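You operate a simulated robot arm through the tools that you are given. There is no shell and no other tool. Be economical: measure what you need, move in short steps, check, and stop when the job is done.

Carry out the task below with a simulated two-armed robot. There is one attempt and no reset: what you move stays moved.

TASK
Press the batch scale tare key three times. Put the orange cloth on the batch scale plate away on the table shelf under the leak box. Take the lid off the blue ridge tin and lay it down on the top of the store bench. Put one of the open tins from the top of the store bench in the grey tub. Open the bean bin lid. Any order will do.

It is judged by the outcome, as a careful person would: the job done as asked, and still so three seconds after it is handed in. It fails if anything else is knocked over, pushed out of place, dropped, spilled or broken. Lids that push on must go on centred and level and be pressed home; caps that screw on are set level and turned clockwise until they are tight. Flat cloth is picked up by pressing the open fingertips on it (5 to 10 N) and closing them slowly along it; thin cloth reads only 2 to 8 mm in the jaws.

THE ROBOT
Two 7-joint arms with fingered hands on one trunk, on a base that drives. Base frame: it is fixed to the floor where the robot stands at the start and does not move with it; the origin is under the middle of the robot, x ahead of it, y to its left, z up. Lengths are in mm, angles in rad, forces in N, time in s.
The left shoulder is at the start at [72, 153, 1159], the right one opposite. With the tool pointing down near the work surface each hand reaches from about 420 to 860 mm from the robot's upright axis, wherever it stands, measured 20 degrees to its own side. Places, roughly: batch scale tare key [500, 0, 900]; bean bin lid [500, -3100, 1200]; blue ridge tin [750, -250, 750]; grey tub (17x17x10 cm) [700, -900, 900]; open tin [500, -1000, 750]; orange cloth (11x7x3 cm) [700, 100, 900]; table shelf under the leak box [400, -5700, 300]. Payload 4 kg a hand.
The TCP of each hand is the grasp point between the finger pads, 30 mm short of the fingertips. In the tool frame z runs along the fingers and y along their closing line. Largest opening 104 mm; the body of the gripper starts 35 mm behind the TCP. The gripper is a hand of 3 fingers: y runs from the thumb to the fingers, the wrist lies at [-15, -104, -178] in the tool frame.
Orientation is that of the tool frame in the base frame, as a unit quaternion [w, x, y, z]. With the fingers straight down and the wrist toward the robot, the tool's x, y and z point along [0, 1, 0], [1, 0, 0] and [0, 0, -1] of the base frame.

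THE INTERFACE
- The arms move only by the tool send_rows. It takes "left_increments", "right_increments" or both (then of equal length, played together; a hand with none holds still); each is text: rows parted by semicolons, each of 6 numbers parted by spaces: the shift along the tool's x, y, z in mm, then the turn, a rotation vector about the tool's x, y, z in rad. In form: tx ty tz wx wy wz; .... A call has 1 to 10 rows; each row is the pose to reach, as a shift and turn from the pose commanded when the call began, along the tool's axes at that moment. Rows are played at 5 a second. More than 50 mm and 0.15 rad between two rows, and nothing of the call is played. A pose out of reach is approached as far as the arm can. The call stops where the force on the tool passes 40 N (or 10 N more than at its start, if that is more) or the arm is blocked; 0.2 s more then pass. In this call time passes only in rows, and 0.2 s behind the last. It gives the time, the measured TCP pose, the force on the tool (base axes), the opening and the grip force at its end, in the units of the frame above (readings bear some noise), with the torque about the TCP (base axes, N m) and any sound that the robot's microphone picked up, and new pictures: "show" is both (left out), scene, wrist or none (wrist: the cameras of the hands that moved).
- Cameras (640 x 400 px; columns grow to the right, rows downward): "scene" is now at [137, -27.3, 1388.4]; the picture's right is [-0.30, -0.95, -0.00], its down [-0.52, 0.16, -0.84] and it looks along [0.80, -0.25, -0.55] (base axes); focal length 275 px, centre (320, 200). "left" rides on the left gripper at [-64, -94, -117] in its tool frame; the picture's right is [-0.72, -0.33, 0.61], its down [0.64, -0.65, 0.40] and it looks along [0.27, 0.68, 0.68] (tool axes); focal length 238 px, centre (320, 200). "right" rides on the right gripper at [64, -94, -117] in its tool frame; the picture's right is [-0.72, 0.33, -0.61], its down [-0.64, -0.65, 0.40] and it looks along [-0.27, 0.68, 0.68] (tool axes); focal length 238 px, centre (320, 200). There is no depth. A picture from a camera that has moved, and an enlarged one, comes with that camera's place and axes in the base frame and with its lens.
- lift_body(by): slides the trunk up (or, below 0, down) by that many mm; the arms and the scene camera ride with it, the base frame stays. It gives what a move gives, with no picture.
- base_move(legs): drives the robot by 1 to 6 legs, each [ahead, left, turn to the left] in mm, mm and rad, along the robot's own axes; the way and the turn of a leg run together, so that a leg with both is an arc; at most 1500 mm and 3.142 rad a leg. The arms and the cameras ride along, it lands a little off, and it stops where it bumps. It gives what a move gives, and a new picture of the scene camera.
- curl_fingers(index, middle, thumb_bend, thumb_turn, hand): sets how far each is bent, from 0 (flat) to 1 (curled in); at 0.3 the hand is open as for a grip, at 0.7 the pads meet at the TCP. One left out holds its place. A second passes; each finger stops where it meets its share of the squeeze, and holds until it gets a number again. It is the only way to open and close the hand. It gives what a move gives, with no picture; readings hold the bend of each and the force on the fingers (four entries, about 0 where the hand has none), thumb and palm. thumb_turn goes from beside the hand (0) to across from the fingers (1), as for a grip.
- turn_head(pan, tilt): turns the head with the scene camera to pan (to the left, within 1.501 rad either way) and tilt (down, from -0.506 to 1.204), counted from straight ahead of the robot. It gives what a move gives, and a new picture of the scene camera.
- zoom(camera, box): a new picture of the part [left, top, right, bottom] of that camera's present view, enlarged. No time passes.
- finish_job(): hands the job in; it is judged then, once.

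Go step by step. Nothing tells you exact positions but the pictures and the camera data: compare them with the known pose of the tool, close in by small moves and look again before you grip or let go. The budget is 165 turns and 260 pictures, counting those below and the enlarged ones. Unless the task says otherwise, let go and move clear before handing in.

The tools are called after "Request:" as name(argument=value, ...) on one line, values as JSON. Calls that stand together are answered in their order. send_rows: Moves the arms, as the interface text tells. Its arguments: {"type":"object","properties":{"left_increments":{"type":"string"},"right_increments":{"type":"string"},"show":{"type":"string","enum":["both","scene","wrist","none"]}},"required":[]} The other tools are called the same way: lift_body (by) slides the trunk up or down; curl_fingers (index, middle, thumb_bend, thumb_turn, hand) moves the fingers one by one; base_move (legs) drives the base; turn_head (pan, tilt) turns the head that bears the scene camera; zoom (camera, box) takes an enlarged picture of a part of a camera's view; finish_job () hands the job in.

At the start:

```text
time_s: 0.0
left_eef_pos: [507.8, 52.0, 1221.7]
left_orientation: [-0.001, 0.707, 0.708, -0.001]
left_ft_force: [-0.1, -0.1, -0.4]
left_torque: [-0.01, 0.02, -0.04]
left_width: 103.3
left_grasp_force: 0.1
left_shape: jaw
left_bend: [0.3, 0.3, 0.3, 0.98]
left_finger forces: [0.0, 0.0, 0.0, 0.0, 0.0, 0.0]
right_eef_pos: [460.1, -403.7, 1163.3]
right_orientation: [-0.001, 0.707, 0.707, 0.0]
right_ft_force: [0.0, 0.2, 0.0]
right_torque: [0.01, 0.01, 0.02]
right_width: 103.7
right_grasp_force: 0.1
right_shape: jaw
right_bend: [0.3, 0.3, 0.3, 0.98]
right_finger forces: [0.0, 0.0, 0.1, 0.0, 0.0, 0.0]
trunk travel left (down, up): [-575.0, 365.0]
robot x, y, heading: [-1.9, -0.3, -0.002]
head pan, tilt: [-0.305, 0.576]
```

scene: 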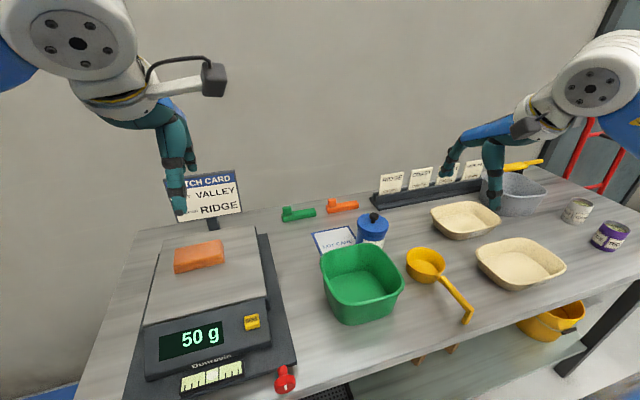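
right: 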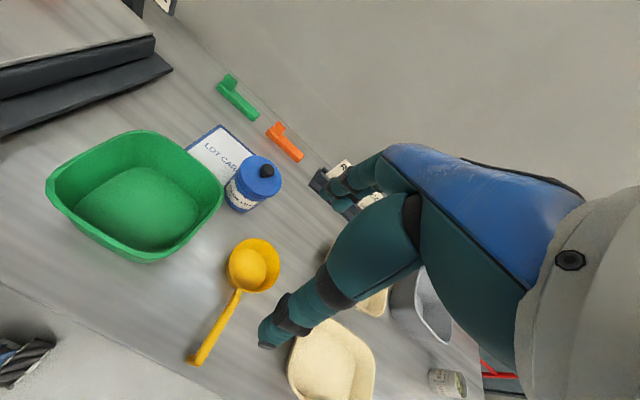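
left: 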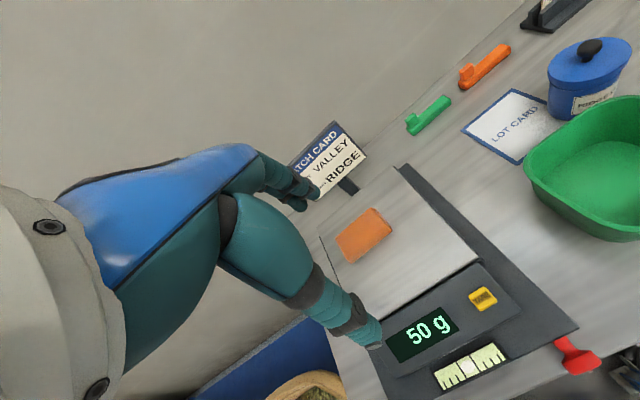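

The bench holds the scale, the cloth and the blue tin, with small tins and a grey tub to the right. I'll look closer before moving.

Request:
zoom(camera="scene", box=[440, 130, 640, 255])

Request:
zoom(camera="scene", box=[140, 160, 400, 322])

Request:
turn_head(pan=-1.2, tilt=0.3)

```text
3.20 times, centred on (540, 192) of scene
camera zoom: at [137.0, -27.3, 1388.4], right [-0.3, -0.95, 0.0], down [-0.52, 0.16, -0.84], along [0.8, -0.25, -0.55], focal length 880 px, centre (-384, 224)
```

zoom: 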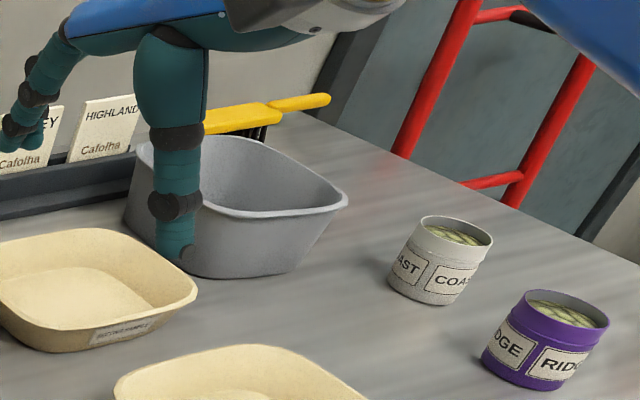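

```text
2.46 times, centred on (270, 241) of scene
camera zoom: at [137.0, -27.3, 1388.4], right [-0.3, -0.95, 0.0], down [-0.52, 0.16, -0.84], along [0.8, -0.25, -0.55], focal length 677 px, centre (443, 99)
```

zoom: 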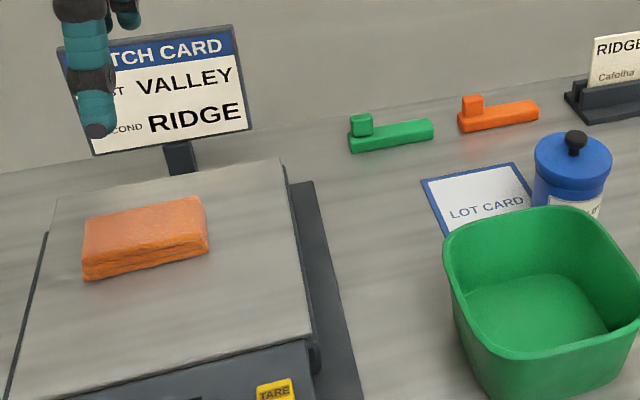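

```text
time_s: 1.2
left_eef_pos: [506.9, 50.6, 1221.6]
left_orientation: [-0.001, 0.707, 0.707, 0.0]
left_ft_force: [1.1, 0.0, 0.4]
left_torque: [-0.01, 0.0, 0.0]
left_width: 103.9
left_grasp_force: 0.0
left_shape: jaw
left_bend: [0.3, 0.3, 0.3, 0.98]
left_finger forces: [0.1, 0.0, 0.1, 0.0, 0.0, 0.0]
right_eef_pos: [457.9, -402.8, 1164.1]
right_orientation: [0.0, 0.707, 0.707, 0.0]
right_ft_force: [0.1, 0.2, -0.4]
right_torque: [0.01, -0.01, -0.04]
right_width: 103.2
right_grasp_force: 0.1
right_shape: jaw
right_bend: [0.3, 0.3, 0.3, 0.98]
right_finger forces: [0.0, 0.1, 0.1, 0.1, 0.0, 0.0]
trunk travel left (down, up): [-575.0, 365.0]
robot x, y, heading: [-1.4, -2.4, -0.001]
head pan, tilt: [-1.201, 0.3]
camera scene: at [86.0, -87.5, 1413.7], right [-0.93, -0.36, 0.0], down [-0.11, 0.28, -0.95], along [0.35, -0.89, -0.3], focal length 275 px, centre (320, 200)
```

scene: 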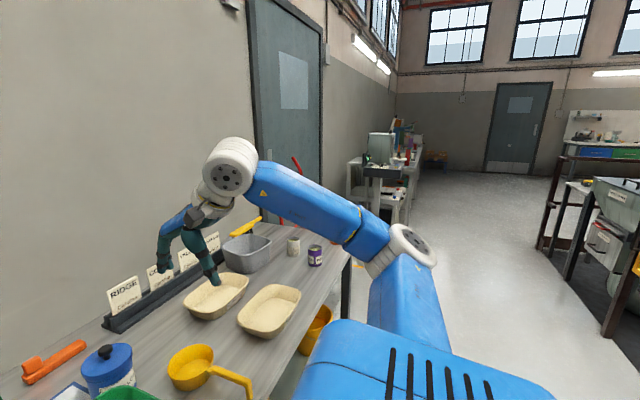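

Everything but the bean bin and leak box is on this bench. Next I look closely at the scale key with the left camera.

Request:
zoom(camera="left", box=[330, 220, 600, 390])

Request:
curl_fingers(hand="left", index=0.65, middle=1, thumb_bend=0.3, thumb_turn=0)

Request:
turn_head(pan=0, tilt=0.75)

```text
2.35 times, centred on (465, 305) of left
camera zoom: at [412.9, -13.8, 1339.5], right [-0.33, -0.72, -0.61], down [-0.65, 0.64, -0.4], along [0.68, 0.27, -0.68], focal length 561 px, centre (-21, -47)
```

zoom: 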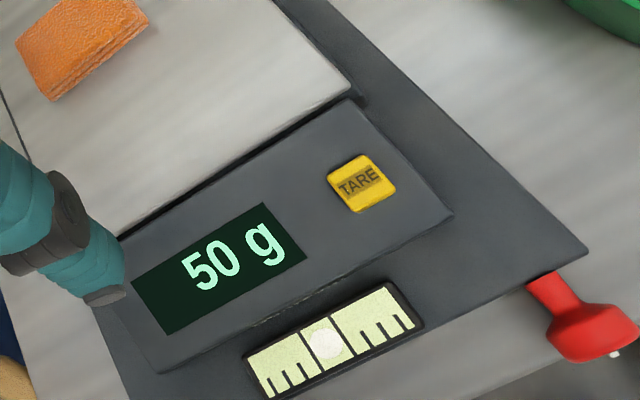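

```text
time_s: 2.2
left_eef_pos: [505.3, 50.7, 1222.1]
left_orientation: [0.0, 0.707, 0.708, 0.0]
left_ft_force: [0.6, 1.0, -0.7]
left_torque: [-0.02, -0.01, 0.01]
left_width: 124.2
left_grasp_force: 0.0
left_shape: fingers
left_bend: [0.65, 1.0, 0.3, 0.0]
left_finger forces: [0.0, 0.0, 0.1, 0.0, 0.0, 0.1]
right_eef_pos: [458.8, -402.5, 1164.1]
right_orientation: [0.0, 0.707, 0.707, 0.0]
right_ft_force: [0.2, 0.1, 0.3]
right_torque: [-0.01, 0.0, -0.01]
right_width: 103.6
right_grasp_force: 0.1
right_shape: jaw
right_bend: [0.3, 0.3, 0.3, 0.98]
right_finger forces: [0.1, 0.0, 0.0, 0.0, 0.0, 0.1]
trunk travel left (down, up): [-575.0, 365.0]
robot x, y, heading: [-1.3, 1.0, 0.002]
head pan, tilt: [-1.201, 0.3]
```

```text
time_s: 3.6
left_eef_pos: [507.2, 51.3, 1221.1]
left_orientation: [0.0, 0.707, 0.708, 0.0]
left_ft_force: [0.0, 0.0, 0.4]
left_torque: [0.0, 0.03, -0.02]
left_width: 124.6
left_grasp_force: 0.1
left_shape: fingers
left_bend: [0.65, 1.0, 0.3, 0.0]
left_finger forces: [0.0, 0.0, 0.1, 0.0, 0.0, 0.0]
right_eef_pos: [458.6, -404.2, 1164.0]
right_orientation: [0.0, 0.707, 0.707, 0.0]
right_ft_force: [0.1, -0.5, 0.8]
right_torque: [0.0, 0.02, -0.03]
right_width: 103.5
right_grasp_force: 0.1
right_shape: jaw
right_bend: [0.3, 0.3, 0.3, 0.98]
right_finger forces: [0.1, 0.0, 0.0, 0.1, 0.0, 0.1]
trunk travel left (down, up): [-575.0, 365.0]
robot x, y, heading: [0.3, 2.7, -0.001]
head pan, tilt: [0.0, 0.75]
camera scene: at [134.9, -0.5, 1373.4], right [0.0, -1.0, 0.0], down [-0.68, 0.0, -0.73], along [0.73, 0.0, -0.68], focal length 275 px, centre (320, 200)
```

scene: 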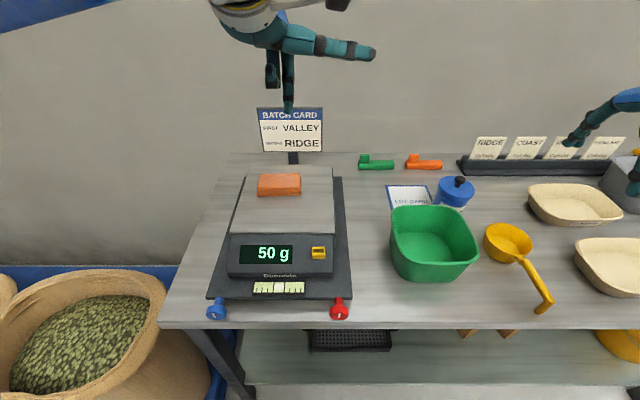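

The key is at about [478, 1, 902]. I bring the left index finger above it.

Request:
send_rows(left_increments="-10 -6 45 0 0 0; -20 -12 90 0 0 0; -30 -18 135 0 0 0; -40 -24 175 0 0 0; -50 -29 215 0 0 0")

```text
time_s: 4.8
left_eef_pos: [477.9, -0.0, 1005.4]
left_orientation: [0.0, 0.707, 0.707, -0.001]
left_ft_force: [0.8, -0.5, -0.2]
left_torque: [0.0, -0.02, -0.01]
left_width: 124.5
left_grasp_force: 0.0
left_shape: fingers
left_bend: [0.65, 1.0, 0.3, 0.0]
left_finger forces: [0.1, 0.1, 0.0, 0.0, 0.0, 0.1]
right_eef_pos: [460.0, -403.4, 1163.5]
right_orientation: [-0.001, 0.707, 0.708, 0.0]
right_ft_force: [0.5, -0.4, 0.9]
right_torque: [0.02, -0.02, -0.01]
right_width: 103.4
right_grasp_force: 0.1
right_shape: jaw
right_bend: [0.3, 0.3, 0.3, 0.98]
right_finger forces: [0.0, 0.0, 0.1, 0.0, 0.0, 0.1]
trunk travel left (down, up): [-575.0, 365.0]
robot x, y, heading: [1.5, 1.6, 0.001]
head pan, tilt: [0.0, 0.75]
camera scene: at [135.9, -0.9, 1373.3], right [0.0, -1.0, 0.0], down [-0.68, 0.0, -0.73], along [0.73, 0.0, -0.68], focal length 275 px, centre (320, 200)
camera left: at [386.4, -63.7, 1123.8], right [-0.32, -0.72, -0.61], down [-0.65, 0.64, -0.4], along [0.68, 0.27, -0.68], focal length 238 px, centre (320, 200)
```

scene: 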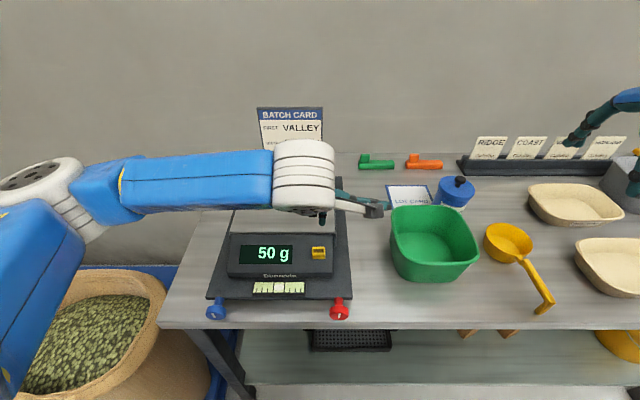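
left: 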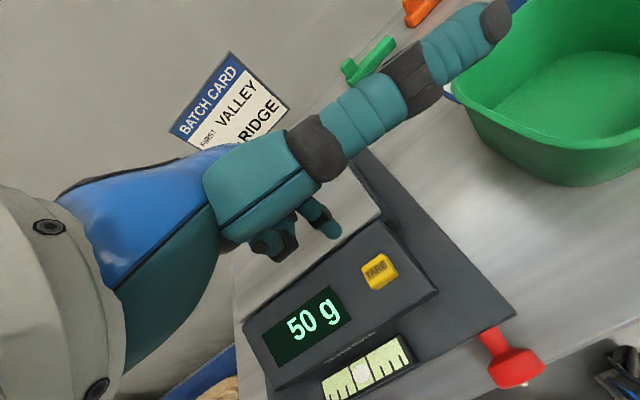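

The index tip looks about 15 mm beyond the key. I fold the thumb away and shift back, lower.

Request:
curl_fingers(hand="left", thumb_bend=1)

Request:
send_rows(left_increments="6 -12 20 0 0 0; 6 -12 40 0 0 0")

Request:
zoom(camera="scene", box=[220, 180, 420, 305])

```text
time_s: 5.8
left_eef_pos: [478.5, 0.6, 1007.6]
left_orientation: [0.0, 0.706, 0.708, 0.0]
left_ft_force: [0.6, -0.2, -0.2]
left_torque: [-0.05, 0.01, 0.03]
left_width: 59.6
left_grasp_force: 0.0
left_shape: fingers
left_bend: [0.65, 1.0, 1.0, 0.0]
left_finger forces: [0.0, 0.1, 0.1, 0.0, 0.0, 0.0]
right_eef_pos: [458.8, -403.4, 1163.0]
right_orientation: [0.0, 0.708, 0.706, -0.001]
right_ft_force: [0.1, 0.3, 0.2]
right_torque: [-0.02, -0.01, 0.01]
right_width: 103.6
right_grasp_force: 0.1
right_shape: jaw
right_bend: [0.3, 0.3, 0.3, 0.98]
right_finger forces: [0.0, 0.0, 0.0, 0.1, 0.0, 0.0]
trunk travel left (down, up): [-575.0, 365.0]
robot x, y, heading: [1.2, 2.7, 0.002]
head pan, tilt: [0.0, 0.75]
```

```text
time_s: 6.4
left_eef_pos: [466.6, 7.4, 967.4]
left_orientation: [0.0, 0.707, 0.707, 0.0]
left_ft_force: [-0.2, 0.5, 0.9]
left_torque: [-0.03, 0.0, 0.01]
left_width: 59.6
left_grasp_force: 0.0
left_shape: fingers
left_bend: [0.65, 1.0, 1.0, 0.0]
left_finger forces: [0.0, 0.1, 0.0, 0.0, 0.1, 0.0]
right_eef_pos: [458.7, -403.5, 1164.1]
right_orientation: [0.001, 0.706, 0.708, 0.0]
right_ft_force: [0.0, 0.5, 0.2]
right_torque: [0.0, -0.03, 0.0]
right_width: 103.5
right_grasp_force: 0.0
right_shape: jaw
right_bend: [0.3, 0.3, 0.3, 0.98]
right_finger forces: [0.1, 0.0, 0.0, 0.1, 0.0, 0.0]
trunk travel left (down, up): [-575.0, 365.0]
robot x, y, heading: [2.0, 3.5, -0.002]
head pan, tilt: [0.0, 0.75]
camera scene: at [135.2, -0.2, 1373.4], right [0.0, -1.0, 0.0], down [-0.68, 0.0, -0.73], along [0.73, 0.0, -0.68], focal length 275 px, centre (320, 200)
camera left: at [373.4, -57.4, 1084.8], right [-0.33, -0.72, -0.61], down [-0.65, 0.64, -0.4], along [0.68, 0.27, -0.68], focal length 238 px, centre (320, 200)
```

scene: 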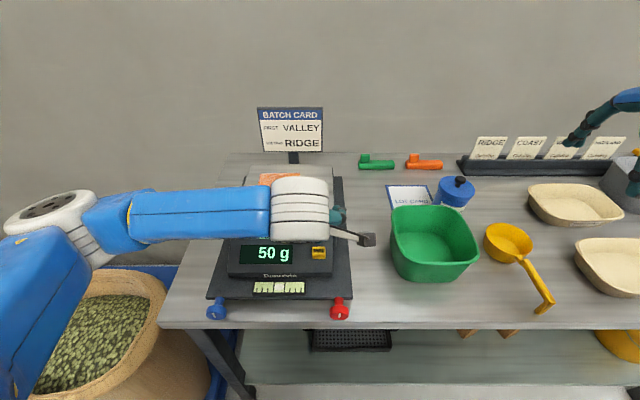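
left: 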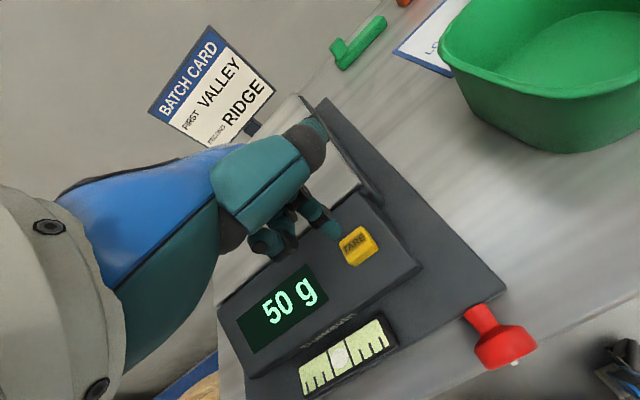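

```text
3.20 times, centred on (320, 242) of scene
camera zoom: at [135.2, -0.2, 1373.4], right [0.0, -1.0, 0.0], down [-0.68, 0.0, -0.73], along [0.73, 0.0, -0.68], focal length 880 px, centre (320, 64)
```

zoom: 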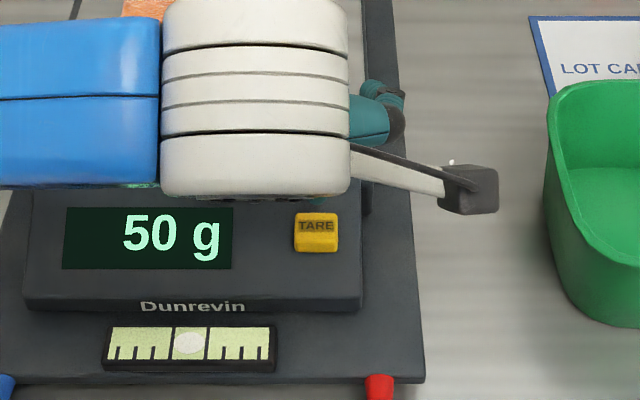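

The tip looks aligned over the key. I descend slowly.

Request:
send_rows(left_increments="0 0 15 0 0 0; 0 0 25 0 0 0; 0 0 30 0 0 0", show="none")

Request:
zoom(camera="left", box=[220, 150, 420, 275])

```text
time_s: 7.2
left_eef_pos: [465.5, 7.0, 938.0]
left_orientation: [0.002, 0.707, 0.707, 0.001]
left_ft_force: [3.1, 2.2, 10.9]
left_torque: [-0.08, -0.22, 0.08]
left_width: 59.5
left_grasp_force: 5.0
left_shape: fingers
left_bend: [0.65, 1.0, 1.0, 0.0]
left_finger forces: [11.1, 0.1, 0.0, 0.1, 0.0, 0.0]
right_eef_pos: [457.3, -404.0, 1164.0]
right_orientation: [0.0, 0.707, 0.707, 0.0]
right_ft_force: [0.7, -0.3, -0.4]
right_torque: [0.01, -0.02, 0.0]
right_width: 103.8
right_grasp_force: 0.1
right_shape: jaw
right_bend: [0.3, 0.3, 0.3, 0.98]
right_finger forces: [0.0, 0.1, 0.0, 0.0, 0.0, 0.0]
trunk travel left (down, up): [-575.0, 365.0]
robot x, y, heading: [-0.9, 1.6, -0.004]
head pan, tilt: [0.0, 0.75]
heard: click
```

```text
3.20 times, centred on (320, 212) of left
camera zoom: at [371.8, -57.2, 1056.2], right [-0.32, -0.72, -0.61], down [-0.65, 0.64, -0.41], along [0.69, 0.27, -0.68], focal length 763 px, centre (320, 160)
```

zoom: 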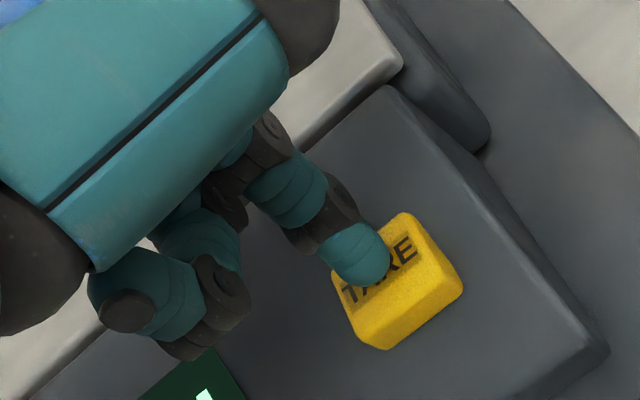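

One click heard, finger on the key. I lift and press a second time.

Request:
send_rows(left_increments="0 0 -10 0 0 0; 0 0 -15 0 0 0; 0 0 -15 0 0 0", show="scene")

Request:
send_rows(left_increments="0 0 8 0 0 0; 0 0 15 0 0 0", show="none")

```text
time_s: 8.0
left_eef_pos: [465.6, 7.2, 951.7]
left_orientation: [0.0, 0.707, 0.707, 0.001]
left_ft_force: [-0.4, -0.3, -0.2]
left_torque: [0.0, 0.03, 0.02]
left_width: 59.8
left_grasp_force: 0.1
left_shape: fingers
left_bend: [0.65, 1.0, 1.0, 0.0]
left_finger forces: [0.1, 0.0, 0.1, 0.0, 0.0, 0.1]
right_eef_pos: [458.3, -402.4, 1162.5]
right_orientation: [-0.001, 0.707, 0.707, 0.001]
right_ft_force: [-0.3, -0.8, 0.3]
right_torque: [-0.01, 0.03, 0.02]
right_width: 103.6
right_grasp_force: 0.0
right_shape: jaw
right_bend: [0.3, 0.3, 0.3, 0.98]
right_finger forces: [0.1, 0.0, 0.0, 0.1, 0.1, 0.0]
trunk travel left (down, up): [-575.0, 365.0]
robot x, y, heading: [-0.8, -0.4, 0.001]
head pan, tilt: [0.0, 0.75]
camera scene: at [134.8, -0.6, 1373.3], right [0.0, -1.0, 0.0], down [-0.68, 0.0, -0.73], along [0.73, 0.0, -0.68], focal length 275 px, centre (320, 200)
```

scene: 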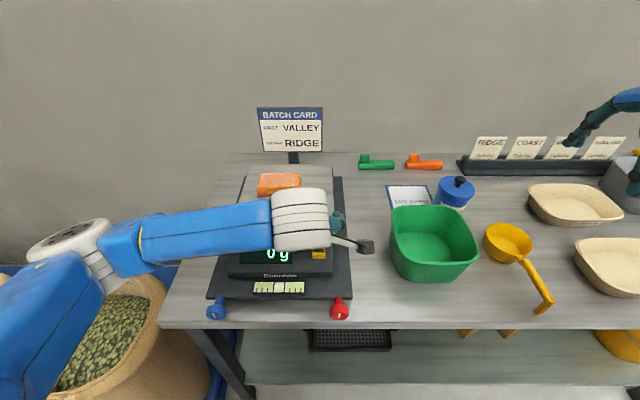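

```text
time_s: 8.6
left_eef_pos: [465.3, 6.4, 939.0]
left_orientation: [0.003, 0.706, 0.708, 0.0]
left_ft_force: [2.4, -0.7, 10.4]
left_torque: [-0.12, -0.21, 0.0]
left_width: 59.8
left_grasp_force: 5.5
left_shape: fingers
left_bend: [0.65, 1.0, 1.0, 0.0]
left_finger forces: [11.2, 0.0, 0.0, 0.0, 0.1, 0.1]
right_eef_pos: [457.2, -403.6, 1164.6]
right_orientation: [0.001, 0.707, 0.707, 0.001]
right_ft_force: [-0.4, -0.3, -0.2]
right_torque: [0.01, 0.0, 0.01]
right_width: 103.5
right_grasp_force: 0.1
right_shape: jaw
right_bend: [0.3, 0.3, 0.3, 0.98]
right_finger forces: [0.1, 0.0, 0.0, 0.0, 0.1, 0.1]
trunk travel left (down, up): [-575.0, 365.0]
robot x, y, heading: [2.5, 0.5, 0.0]
head pan, tilt: [0.0, 0.75]
heard: click
```

Two clicks so far, and the display reads 0 g. I make the third press.

Request:
send_rows(left_increments="0 0 -10 0 0 0; 0 0 -15 0 0 0; 0 0 -15 0 0 0", show="none")

Request:
send_rows(left_increments="0 0 8 0 0 0; 0 0 15 0 0 0", show="none")

Request:
send_rows(left_increments="0 0 -20 0 0 0; 0 0 -60 0 0 0; 0 0 -100 0 0 0", show="none")

Request:
curl_fingers(hand="left", index=0.3, middle=0.3, thumb_bend=0.3, thumb_turn=1)

```text
time_s: 9.4
left_eef_pos: [466.5, 7.6, 951.9]
left_orientation: [0.0, 0.707, 0.707, 0.0]
left_ft_force: [0.0, -0.3, -0.1]
left_torque: [0.03, 0.03, -0.01]
left_width: 59.5
left_grasp_force: 0.0
left_shape: fingers
left_bend: [0.65, 1.0, 1.0, 0.0]
left_finger forces: [0.1, 0.0, 0.0, 0.1, 0.1, 0.0]
right_eef_pos: [459.1, -403.5, 1163.5]
right_orientation: [0.0, 0.707, 0.708, 0.0]
right_ft_force: [-0.2, -0.7, 0.4]
right_torque: [-0.02, 0.01, 0.0]
right_width: 103.5
right_grasp_force: 0.0
right_shape: jaw
right_bend: [0.3, 0.3, 0.3, 0.98]
right_finger forces: [0.1, 0.0, 0.0, 0.0, 0.0, 0.1]
trunk travel left (down, up): [-575.0, 365.0]
robot x, y, heading: [-4.6, 1.0, -0.002]
head pan, tilt: [0.0, 0.75]
```

```text
time_s: 10.0
left_eef_pos: [465.6, 5.3, 939.0]
left_orientation: [0.002, 0.706, 0.708, 0.0]
left_ft_force: [2.0, -0.6, 9.6]
left_torque: [-0.11, -0.18, 0.01]
left_width: 59.6
left_grasp_force: 4.8
left_shape: fingers
left_bend: [0.65, 1.0, 1.0, 0.0]
left_finger forces: [9.2, 0.0, 0.0, 0.0, 0.0, 0.1]
right_eef_pos: [457.1, -402.6, 1165.3]
right_orientation: [0.0, 0.707, 0.707, 0.001]
right_ft_force: [-0.2, -0.7, -0.3]
right_torque: [-0.03, -0.06, 0.01]
right_width: 103.6
right_grasp_force: 0.0
right_shape: jaw
right_bend: [0.3, 0.3, 0.3, 0.98]
right_finger forces: [0.1, 0.1, 0.1, 0.0, 0.1, 0.0]
trunk travel left (down, up): [-575.0, 365.0]
robot x, y, heading: [-2.0, -1.6, 0.0]
head pan, tilt: [0.0, 0.75]
heard: click
```

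```text
time_s: 10.8
left_eef_pos: [466.4, 6.4, 1036.8]
left_orientation: [-0.001, 0.706, 0.708, -0.001]
left_ft_force: [-0.1, -0.1, -0.4]
left_torque: [-0.01, -0.02, 0.02]
left_width: 59.6
left_grasp_force: 0.1
left_shape: fingers
left_bend: [0.65, 1.0, 1.0, 0.0]
left_finger forces: [0.0, 0.0, 0.1, 0.0, 0.1, 0.0]
right_eef_pos: [459.0, -403.5, 1163.6]
right_orientation: [0.0, 0.707, 0.707, 0.001]
right_ft_force: [0.4, -0.9, -0.3]
right_torque: [-0.02, -0.01, -0.02]
right_width: 103.2
right_grasp_force: 0.0
right_shape: jaw
right_bend: [0.3, 0.3, 0.3, 0.98]
right_finger forces: [0.0, 0.1, 0.0, 0.0, 0.1, 0.1]
trunk travel left (down, up): [-575.0, 365.0]
robot x, y, heading: [-0.3, 0.6, -0.003]
head pan, tilt: [0.0, 0.75]
```

```text
time_s: 11.8
left_eef_pos: [466.2, 5.4, 1037.6]
left_orientation: [-0.001, 0.706, 0.708, 0.0]
left_ft_force: [-0.9, 0.3, 0.1]
left_torque: [0.03, -0.04, 0.0]
left_width: 102.5
left_grasp_force: 0.2
left_shape: fingers
left_bend: [0.3, 0.3, 0.3, 0.97]
left_finger forces: [0.0, 0.1, 0.1, 0.0, 0.1, 0.0]
right_eef_pos: [458.1, -403.9, 1163.9]
right_orientation: [0.001, 0.707, 0.707, 0.0]
right_ft_force: [0.1, -0.3, -0.7]
right_torque: [-0.01, -0.02, -0.02]
right_width: 103.7
right_grasp_force: 0.0
right_shape: jaw
right_bend: [0.3, 0.3, 0.3, 0.98]
right_finger forces: [0.0, 0.0, 0.0, 0.1, 0.0, 0.0]
trunk travel left (down, up): [-575.0, 365.0]
robot x, y, heading: [-0.5, -4.4, 0.002]
head pan, tilt: [0.0, 0.75]
```

Three clicks, so the tare is done. Next is the blue tin; I drive right so it is straight ahead.

Request:
send_rows(left_increments="-20 0 -50 0 0 0; -40 0 -100 0 0 0", show="none")

Request:
base_move(legs=[[0, -400, 0]])

```text
refused: row 1 steps farther than a row can; nothing moved
```

```text
time_s: 14.3
left_eef_pos: [466.6, -385.1, 1035.5]
left_orientation: [0.002, 0.705, 0.709, -0.002]
left_ft_force: [-0.2, -0.2, 0.5]
left_torque: [-0.02, 0.02, -0.02]
left_width: 102.7
left_grasp_force: 0.0
left_shape: fingers
left_bend: [0.3, 0.3, 0.3, 0.97]
left_finger forces: [0.0, 0.1, 0.0, 0.1, 0.0, 0.1]
right_eef_pos: [460.8, -792.5, 1166.4]
right_orientation: [0.001, 0.706, 0.708, -0.001]
right_ft_force: [-0.7, -0.1, 0.1]
right_torque: [0.01, 0.0, 0.01]
right_width: 103.7
right_grasp_force: 0.1
right_shape: jaw
right_bend: [0.3, 0.3, 0.3, 0.98]
right_finger forces: [0.0, 0.1, 0.1, 0.0, 0.1, 0.0]
trunk travel left (down, up): [-575.0, 365.0]
robot x, y, heading: [-1.7, -396.4, 0.004]
head pan, tilt: [0.0, 0.75]
camera scene: at [135.4, -390.3, 1373.4], right [0.0, -1.0, 0.0], down [-0.68, 0.0, -0.73], along [0.73, 0.0, -0.68], focal length 275 px, centre (320, 200)
```

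scene: 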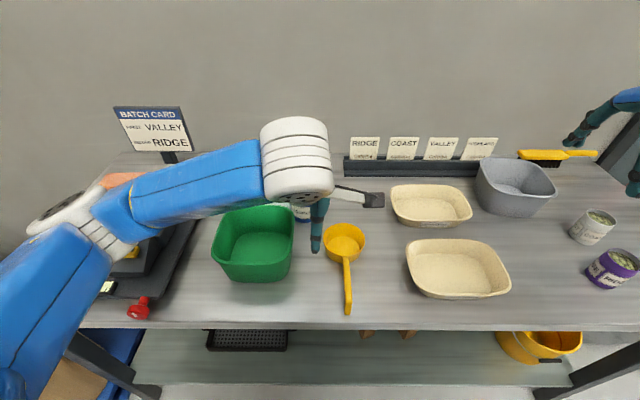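

The left arm hides the tin, so I raise it and move it left to see.

Request:
send_rows(left_increments="20 0 -40 0 0 0; 45 0 -80 0 0 0; 75 0 -115 0 0 0; 110 0 -150 0 0 0; 150 0 -160 0 0 0", show="both")

Request:
zoom(camera="scene", box=[210, 130, 370, 230])

```text
time_s: 15.5
left_eef_pos: [462.4, -237.5, 1196.3]
left_orientation: [0.001, 0.705, 0.709, 0.0]
left_ft_force: [0.6, 0.2, -0.8]
left_torque: [-0.01, -0.03, 0.0]
left_width: 102.7
left_grasp_force: 0.0
left_shape: fingers
left_bend: [0.3, 0.3, 0.3, 0.97]
left_finger forces: [0.0, 0.0, 0.1, 0.1, 0.1, 0.1]
right_eef_pos: [458.0, -795.5, 1166.6]
right_orientation: [0.001, 0.705, 0.709, 0.0]
right_ft_force: [-0.1, 0.4, 0.3]
right_torque: [-0.06, -0.01, 0.0]
right_width: 103.9
right_grasp_force: 0.1
right_shape: jaw
right_bend: [0.3, 0.3, 0.3, 0.98]
right_finger forces: [0.1, 0.1, 0.0, 0.0, 0.1, 0.0]
trunk travel left (down, up): [-575.0, 365.0]
robot x, y, heading: [-0.2, -397.3, 0.001]
head pan, tilt: [0.0, 0.75]
camera scene: at [134.1, -394.0, 1373.5], right [0.0, -1.0, 0.0], down [-0.68, 0.0, -0.73], along [0.73, 0.0, -0.68], focal length 275 px, centre (320, 200)
camera left: at [370.3, -302.5, 1313.7], right [-0.32, -0.72, -0.61], down [-0.65, 0.64, -0.41], along [0.68, 0.27, -0.68], focal length 238 px, centre (320, 200)
```

scene: 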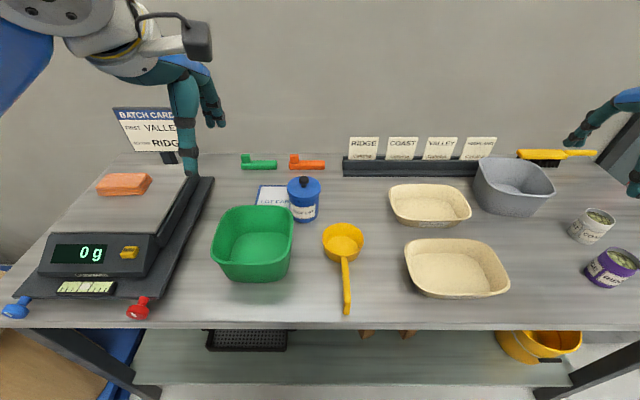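
left: 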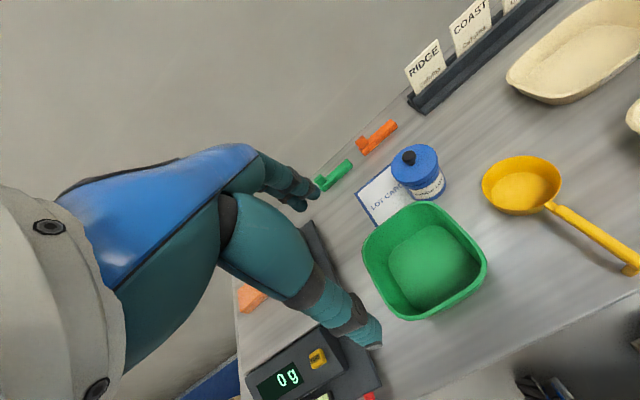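

```text
4.00 times, centred on (290, 180) of scene
camera zoom: at [134.1, -394.0, 1373.5], right [0.0, -1.0, 0.0], down [-0.68, 0.0, -0.73], along [0.73, 0.0, -0.68], focal length 1100 px, centre (440, 280)
```

zoom: 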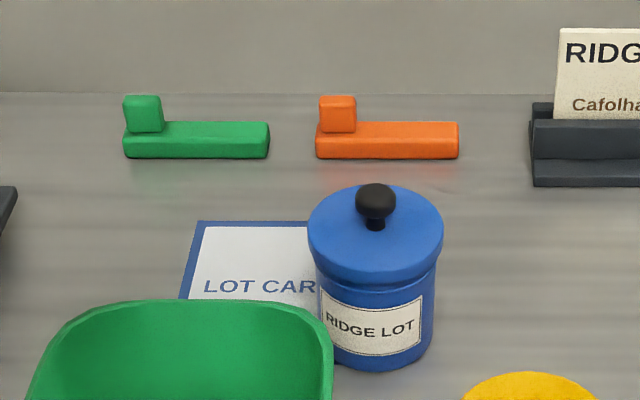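

The tin stands at about [680, -353] with its knob near z 932. I bring the right hand over it while the left backs off left.

Request:
send_rows(right_increments="45 10 0 0 0 0; 90 20 0 0 0 0; 135 30 0 0 0 0; 180 40 0 0 0 0; 225 50 0 0 0 0; 270 60 0 0 0 0; 315 75 0 0 0 0; 355 95 0 0 0 0; 395 120 0 0 0 0; 430 150 0 0 0 0", left_increments="20 0 0 0 0 0; 40 0 0 0 0 0; 60 0 0 0 0 0; 80 0 0 0 0 0; 100 0 0 0 0 0; 120 0 0 0 0 0; 140 0 0 0 0 0; 160 0 0 0 0 0; 180 0 0 0 0 0; 200 0 0 0 0 0", show="none")

Request:
curl_fingers(hand="right", index=0.45, middle=0.45, thumb_bend=0.45, thumb_turn=1)

Request:
send_rows(right_increments="8 30 20 0 0 0; 11 50 50 0 0 0; 11 68 90 0 0 0; 11 68 130 0 0 0")

```text
time_s: 17.7
left_eef_pos: [464.9, -32.3, 1194.6]
left_orientation: [0.002, 0.706, 0.708, -0.002]
left_ft_force: [0.1, -0.2, 0.6]
left_torque: [-0.01, -0.01, 0.01]
left_width: 102.8
left_grasp_force: 0.1
left_shape: fingers
left_bend: [0.3, 0.3, 0.3, 0.97]
left_finger forces: [0.0, 0.0, 0.1, 0.0, 0.1, 0.1]
right_eef_pos: [610.4, -359.6, 1164.8]
right_orientation: [0.002, 0.705, 0.709, -0.001]
right_ft_force: [-0.3, 0.0, 0.6]
right_torque: [0.0, -0.02, -0.01]
right_width: 103.6
right_grasp_force: 0.1
right_shape: jaw
right_bend: [0.3, 0.3, 0.3, 0.98]
right_finger forces: [0.0, 0.0, 0.1, 0.1, 0.1, 0.1]
trunk travel left (down, up): [-575.0, 365.0]
robot x, y, heading: [-0.0, -396.5, 0.0]
head pan, tilt: [0.0, 0.75]
```

```text
time_s: 18.7
left_eef_pos: [463.5, -35.5, 1196.9]
left_orientation: [0.002, 0.706, 0.709, -0.001]
left_ft_force: [0.8, 0.6, 0.4]
left_torque: [-0.02, 0.02, 0.01]
left_width: 102.8
left_grasp_force: 0.0
left_shape: fingers
left_bend: [0.3, 0.3, 0.3, 0.97]
left_finger forces: [0.0, 0.0, 0.1, 0.1, 0.0, 0.0]
right_eef_pos: [609.2, -363.3, 1164.0]
right_orientation: [0.001, 0.706, 0.708, 0.0]
right_ft_force: [0.0, -0.3, 0.4]
right_torque: [-0.03, 0.01, 0.0]
right_width: 65.8
right_grasp_force: 0.0
right_shape: fingers
right_bend: [0.45, 0.45, 0.45, 0.99]
right_finger forces: [0.1, 0.0, 0.0, 0.0, 0.0, 0.1]
trunk travel left (down, up): [-575.0, 365.0]
robot x, y, heading: [-0.8, -394.3, -0.004]
head pan, tilt: [0.0, 0.75]
```

```text
time_s: 19.7
left_eef_pos: [464.4, -35.9, 1196.8]
left_orientation: [0.001, 0.705, 0.709, -0.001]
left_ft_force: [-0.2, -0.3, 0.2]
left_torque: [0.01, 0.02, -0.02]
left_width: 102.6
left_grasp_force: 0.0
left_shape: fingers
left_bend: [0.3, 0.3, 0.3, 0.97]
left_finger forces: [0.0, 0.0, 0.0, 0.1, 0.1, 0.0]
right_eef_pos: [674.2, -355.2, 1034.9]
right_orientation: [0.002, 0.706, 0.708, 0.0]
right_ft_force: [0.6, -0.4, 0.4]
right_torque: [0.01, -0.02, 0.01]
right_width: 65.3
right_grasp_force: 0.1
right_shape: fingers
right_bend: [0.45, 0.45, 0.45, 0.99]
right_finger forces: [0.0, 0.0, 0.1, 0.1, 0.0, 0.0]
trunk travel left (down, up): [-575.0, 365.0]
robot x, y, heading: [-0.2, -398.7, 0.003]
head pan, tilt: [0.0, 0.75]
camera scene: at [137.0, -392.4, 1373.2], right [0.0, -1.0, 0.0], down [-0.68, 0.0, -0.73], along [0.73, 0.0, -0.68], focal length 275 px, centre (320, 200)
camera right: at [579.2, -290.7, 1152.3], right [0.33, -0.72, 0.61], down [-0.65, -0.64, -0.4], along [0.69, -0.27, -0.68], focal length 238 px, centre (320, 200)
```

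scene: 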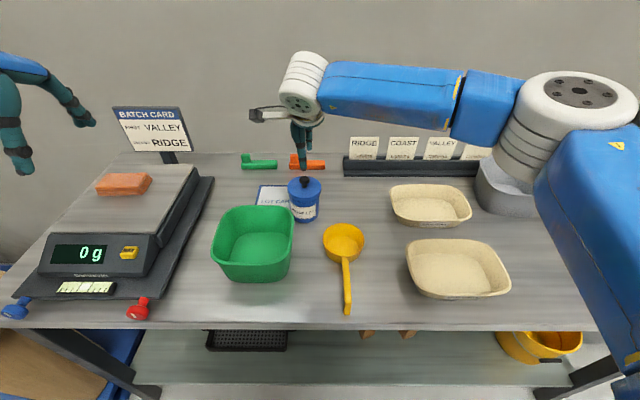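
right: 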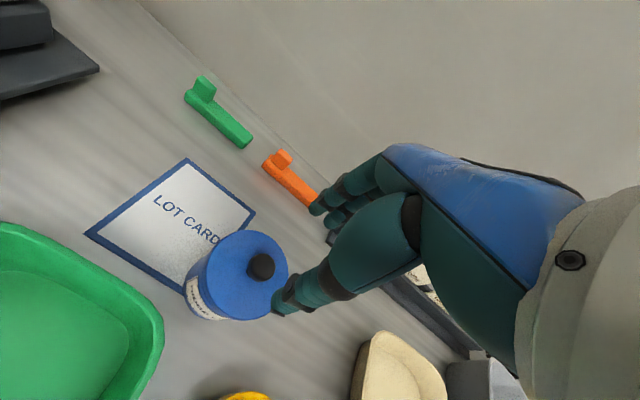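

The knob checks out at [678, -354, 932]. I descend part way and look.

Request:
send_rows(right_increments="1 4 35 0 0 0; 1 4 65 0 0 0", show="none")

Request:
zoom(camera="right", box=[160, 180, 400, 330])

Request:
zoom(camera="scene", box=[250, 130, 370, 205])

```text
time_s: 20.3
left_eef_pos: [465.9, -36.6, 1195.5]
left_orientation: [0.002, 0.705, 0.709, -0.001]
left_ft_force: [-0.3, -0.2, 0.0]
left_torque: [0.01, 0.0, 0.0]
left_width: 102.9
left_grasp_force: 0.0
left_shape: fingers
left_bend: [0.3, 0.3, 0.3, 0.97]
left_finger forces: [0.0, 0.0, 0.0, 0.1, 0.1, 0.0]
right_eef_pos: [681.0, -350.8, 968.8]
right_orientation: [0.001, 0.706, 0.708, 0.0]
right_ft_force: [0.3, -0.2, -0.8]
right_torque: [0.03, 0.02, -0.01]
right_width: 65.4
right_grasp_force: 0.1
right_shape: fingers
right_bend: [0.45, 0.45, 0.45, 0.99]
right_finger forces: [0.0, 0.0, 0.0, 0.1, 0.0, 0.1]
trunk travel left (down, up): [-575.0, 365.0]
robot x, y, heading: [1.1, -397.1, 0.006]
head pan, tilt: [0.0, 0.75]
```

```text
2.67 times, centred on (280, 255) of right
camera zoom: at [585.1, -287.4, 1086.7], right [0.33, -0.72, 0.62], down [-0.65, -0.64, -0.4], along [0.69, -0.27, -0.68], focal length 636 px, centre (427, 53)
```

zoom: 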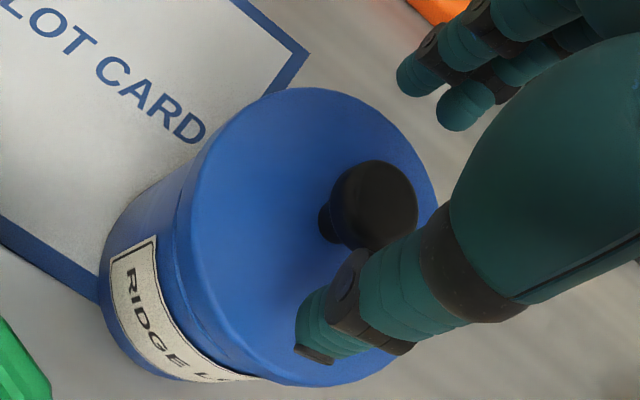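

```text
5.33 times, centred on (310, 168) of scene
camera zoom: at [137.3, -391.3, 1373.2], right [0.0, -1.0, 0.0], down [-0.68, 0.0, -0.73], along [0.73, 0.0, -0.68], focal length 1467 px, centre (373, 373)
```

zoom: 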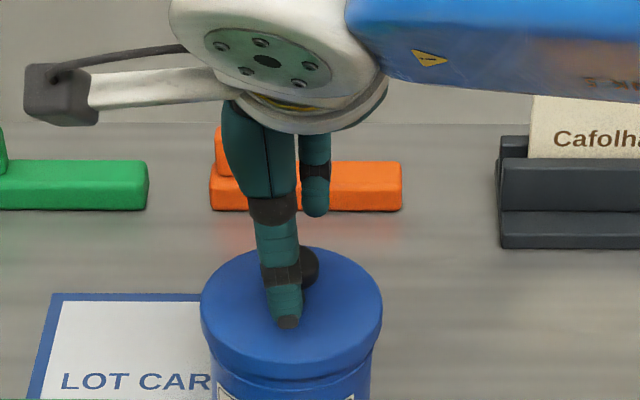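

The knob lies between thumb and fingers. I shift 3 mm right, descend gently to touch level, then close.

Request:
send_rows(right_increments="-3 -2 8 0 0 0; -3 -2 14 0 0 0; -3 -2 18 0 0 0; -3 -2 21 0 0 0", show="none")

Request:
zoom(camera="right", box=[160, 180, 400, 330])

```text
time_s: 21.3
left_eef_pos: [462.0, -36.6, 1197.8]
left_orientation: [0.002, 0.705, 0.709, 0.0]
left_ft_force: [0.0, 1.4, -0.4]
left_torque: [-0.01, -0.01, -0.03]
left_width: 102.9
left_grasp_force: 0.0
left_shape: fingers
left_bend: [0.3, 0.3, 0.3, 0.97]
left_finger forces: [0.1, 0.1, 0.0, 0.1, 0.1, 0.0]
right_eef_pos: [677.6, -354.9, 951.4]
right_orientation: [0.003, 0.706, 0.708, 0.002]
right_ft_force: [1.2, -0.1, 12.5]
right_torque: [0.01, 0.15, -0.03]
right_width: 65.3
right_grasp_force: 6.8
right_shape: fingers
right_bend: [0.45, 0.45, 0.45, 0.99]
right_finger forces: [2.9, 2.1, 0.0, 0.1, 8.2, 0.0]
trunk travel left (down, up): [-575.0, 365.0]
robot x, y, heading: [-3.6, -397.2, 0.005]
head pan, tilt: [0.0, 0.75]
```

```text
2.67 times, centred on (280, 255) of right
camera zoom: at [581.8, -290.5, 1068.3], right [0.32, -0.72, 0.62], down [-0.65, -0.64, -0.41], along [0.69, -0.27, -0.67], focal length 636 px, centre (427, 53)
```

zoom: 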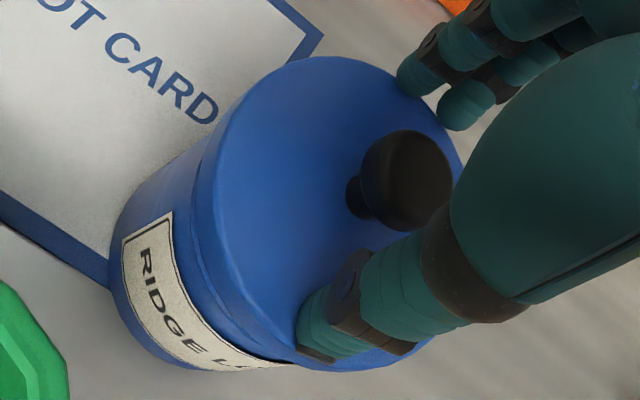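

The tips touch the lid top. I raise 4 mm and close on the knob.

Request:
send_rows(right_increments="0 0 -6 0 0 0; 0 0 -6 0 0 0", show="none")

Request:
curl_fingers(hand="right", index=0.57, middle=0.57, thumb_bend=0.57)

Request:
curl_fingers(hand="right", index=0.75, middle=0.75, thumb_bend=0.75)

Request:
zoom(camera="right", box=[160, 180, 400, 330])

```text
time_s: 21.9
left_eef_pos: [464.4, -35.8, 1195.4]
left_orientation: [0.002, 0.706, 0.709, -0.001]
left_ft_force: [-0.1, 0.4, -0.4]
left_torque: [0.0, -0.01, -0.03]
left_width: 102.7
left_grasp_force: 0.0
left_shape: fingers
left_bend: [0.3, 0.3, 0.3, 0.97]
left_finger forces: [0.0, 0.0, 0.1, 0.0, 0.0, 0.1]
right_eef_pos: [676.1, -355.1, 954.0]
right_orientation: [0.001, 0.705, 0.709, -0.001]
right_ft_force: [-0.7, -0.2, 0.5]
right_torque: [-0.05, -0.01, 0.0]
right_width: 65.0
right_grasp_force: 0.0
right_shape: fingers
right_bend: [0.45, 0.45, 0.45, 0.99]
right_finger forces: [0.0, 0.0, 0.0, 0.0, 0.1, 0.0]
trunk travel left (down, up): [-575.0, 365.0]
robot x, y, heading: [-1.1, -395.5, 0.005]
head pan, tilt: [0.0, 0.75]
```

```text
time_s: 22.9
left_eef_pos: [463.5, -34.1, 1195.9]
left_orientation: [0.002, 0.705, 0.71, -0.001]
left_ft_force: [-0.1, 0.2, -0.1]
left_torque: [-0.01, 0.0, -0.01]
left_width: 102.8
left_grasp_force: 0.0
left_shape: fingers
left_bend: [0.3, 0.3, 0.3, 0.97]
left_finger forces: [0.1, 0.1, 0.1, 0.1, 0.1, 0.0]
right_eef_pos: [676.8, -354.3, 955.9]
right_orientation: [0.001, 0.706, 0.708, -0.001]
right_ft_force: [0.6, -0.4, -0.4]
right_torque: [-0.02, -0.03, 0.0]
right_width: 40.7
right_grasp_force: 3.1
right_shape: fingers
right_bend: [0.56, 0.53, 0.53, 1.0]
right_finger forces: [0.0, 2.7, 0.0, 0.0, 2.8, 0.0]
trunk travel left (down, up): [-575.0, 365.0]
robot x, y, heading: [-0.9, -396.2, 0.006]
head pan, tilt: [0.0, 0.75]
```

```text
time_s: 23.9
left_eef_pos: [463.3, -37.3, 1196.3]
left_orientation: [0.002, 0.705, 0.709, -0.001]
left_ft_force: [-1.0, -0.3, -0.8]
left_torque: [0.0, 0.0, -0.04]
left_width: 102.7
left_grasp_force: 0.1
left_shape: fingers
left_bend: [0.3, 0.3, 0.3, 0.97]
left_finger forces: [0.0, 0.0, 0.1, 0.0, 0.0, 0.0]
right_eef_pos: [677.2, -355.2, 955.1]
right_orientation: [0.001, 0.706, 0.708, 0.001]
right_ft_force: [0.1, -0.7, 2.0]
right_torque: [-0.11, -0.01, 0.01]
right_width: 17.6
right_grasp_force: 23.8
right_shape: fingers
right_bend: [0.73, 0.55, 0.61, 1.0]
right_finger forces: [10.4, 12.1, 0.0, 0.1, 24.7, 0.1]
trunk travel left (down, up): [-575.0, 365.0]
robot x, y, heading: [-0.7, -398.3, 0.005]
head pan, tilt: [0.0, 0.75]
```

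```text
2.67 times, centred on (280, 255) of right
camera zoom: at [582.6, -290.5, 1072.1], right [0.33, -0.72, 0.62], down [-0.65, -0.64, -0.4], along [0.69, -0.27, -0.68], focal length 636 px, centre (427, 53)
```

zoom: 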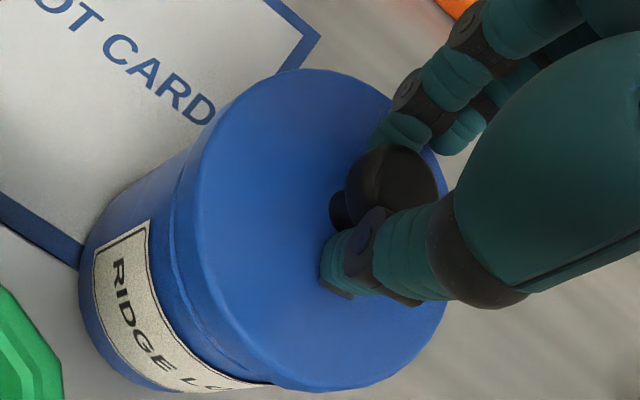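

The knob is held with about 24 N. I lift a few millimetres to test whether the lid parts from the tin.

Request:
send_rows(right_increments="0 0 -3 0 0 0; 0 0 -6 0 0 0; 0 0 -9 0 0 0; 0 0 -12 0 0 0", show="none")

Request:
zoom(camera="scene", box=[250, 145, 370, 230])

Request:
zoom(camera="right", box=[160, 180, 400, 330])

```text
time_s: 24.9
left_eef_pos: [463.8, -36.0, 1195.1]
left_orientation: [0.001, 0.705, 0.709, -0.001]
left_ft_force: [0.3, 0.2, -0.1]
left_torque: [-0.03, 0.02, 0.0]
left_width: 102.6
left_grasp_force: 0.1
left_shape: fingers
left_bend: [0.3, 0.3, 0.3, 0.97]
left_finger forces: [0.0, 0.1, 0.0, 0.0, 0.0, 0.1]
right_eef_pos: [677.9, -353.8, 967.2]
right_orientation: [0.002, 0.706, 0.709, 0.0]
right_ft_force: [0.0, 1.3, -1.4]
right_torque: [-0.04, -0.03, 0.01]
right_width: 17.0
right_grasp_force: 23.0
right_shape: fingers
right_bend: [0.73, 0.55, 0.61, 1.0]
right_finger forces: [9.8, 11.4, 0.0, 0.1, 24.6, 0.0]
trunk travel left (down, up): [-575.0, 365.0]
robot x, y, heading: [1.2, -393.7, 0.002]
head pan, tilt: [0.0, 0.75]
```

```text
4.71 times, centred on (310, 188) of scene
camera zoom: at [136.5, -391.3, 1373.2], right [0.0, -1.0, 0.0], down [-0.68, 0.0, -0.73], along [0.73, 0.0, -0.68], focal length 1294 px, centre (367, 259)
```

zoom: 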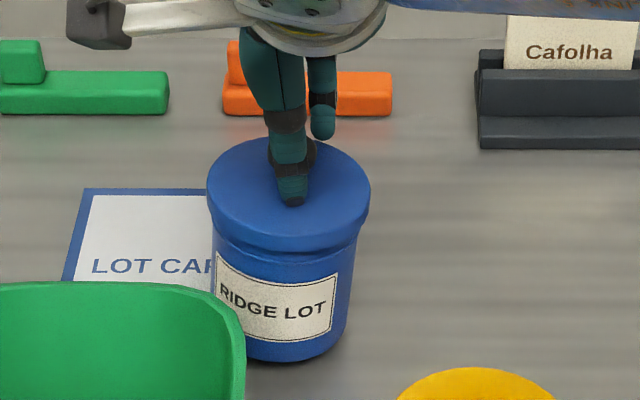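

```text
2.67 times, centred on (280, 255) of right
camera zoom: at [582.9, -290.0, 1083.7], right [0.33, -0.72, 0.62], down [-0.65, -0.64, -0.4], along [0.69, -0.27, -0.68], focal length 636 px, centre (427, 53)
```

zoom: 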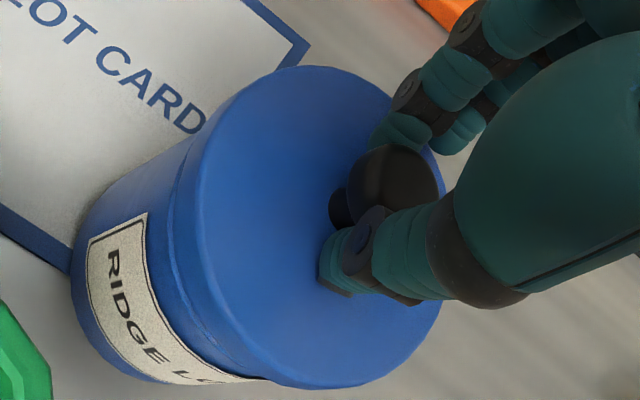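

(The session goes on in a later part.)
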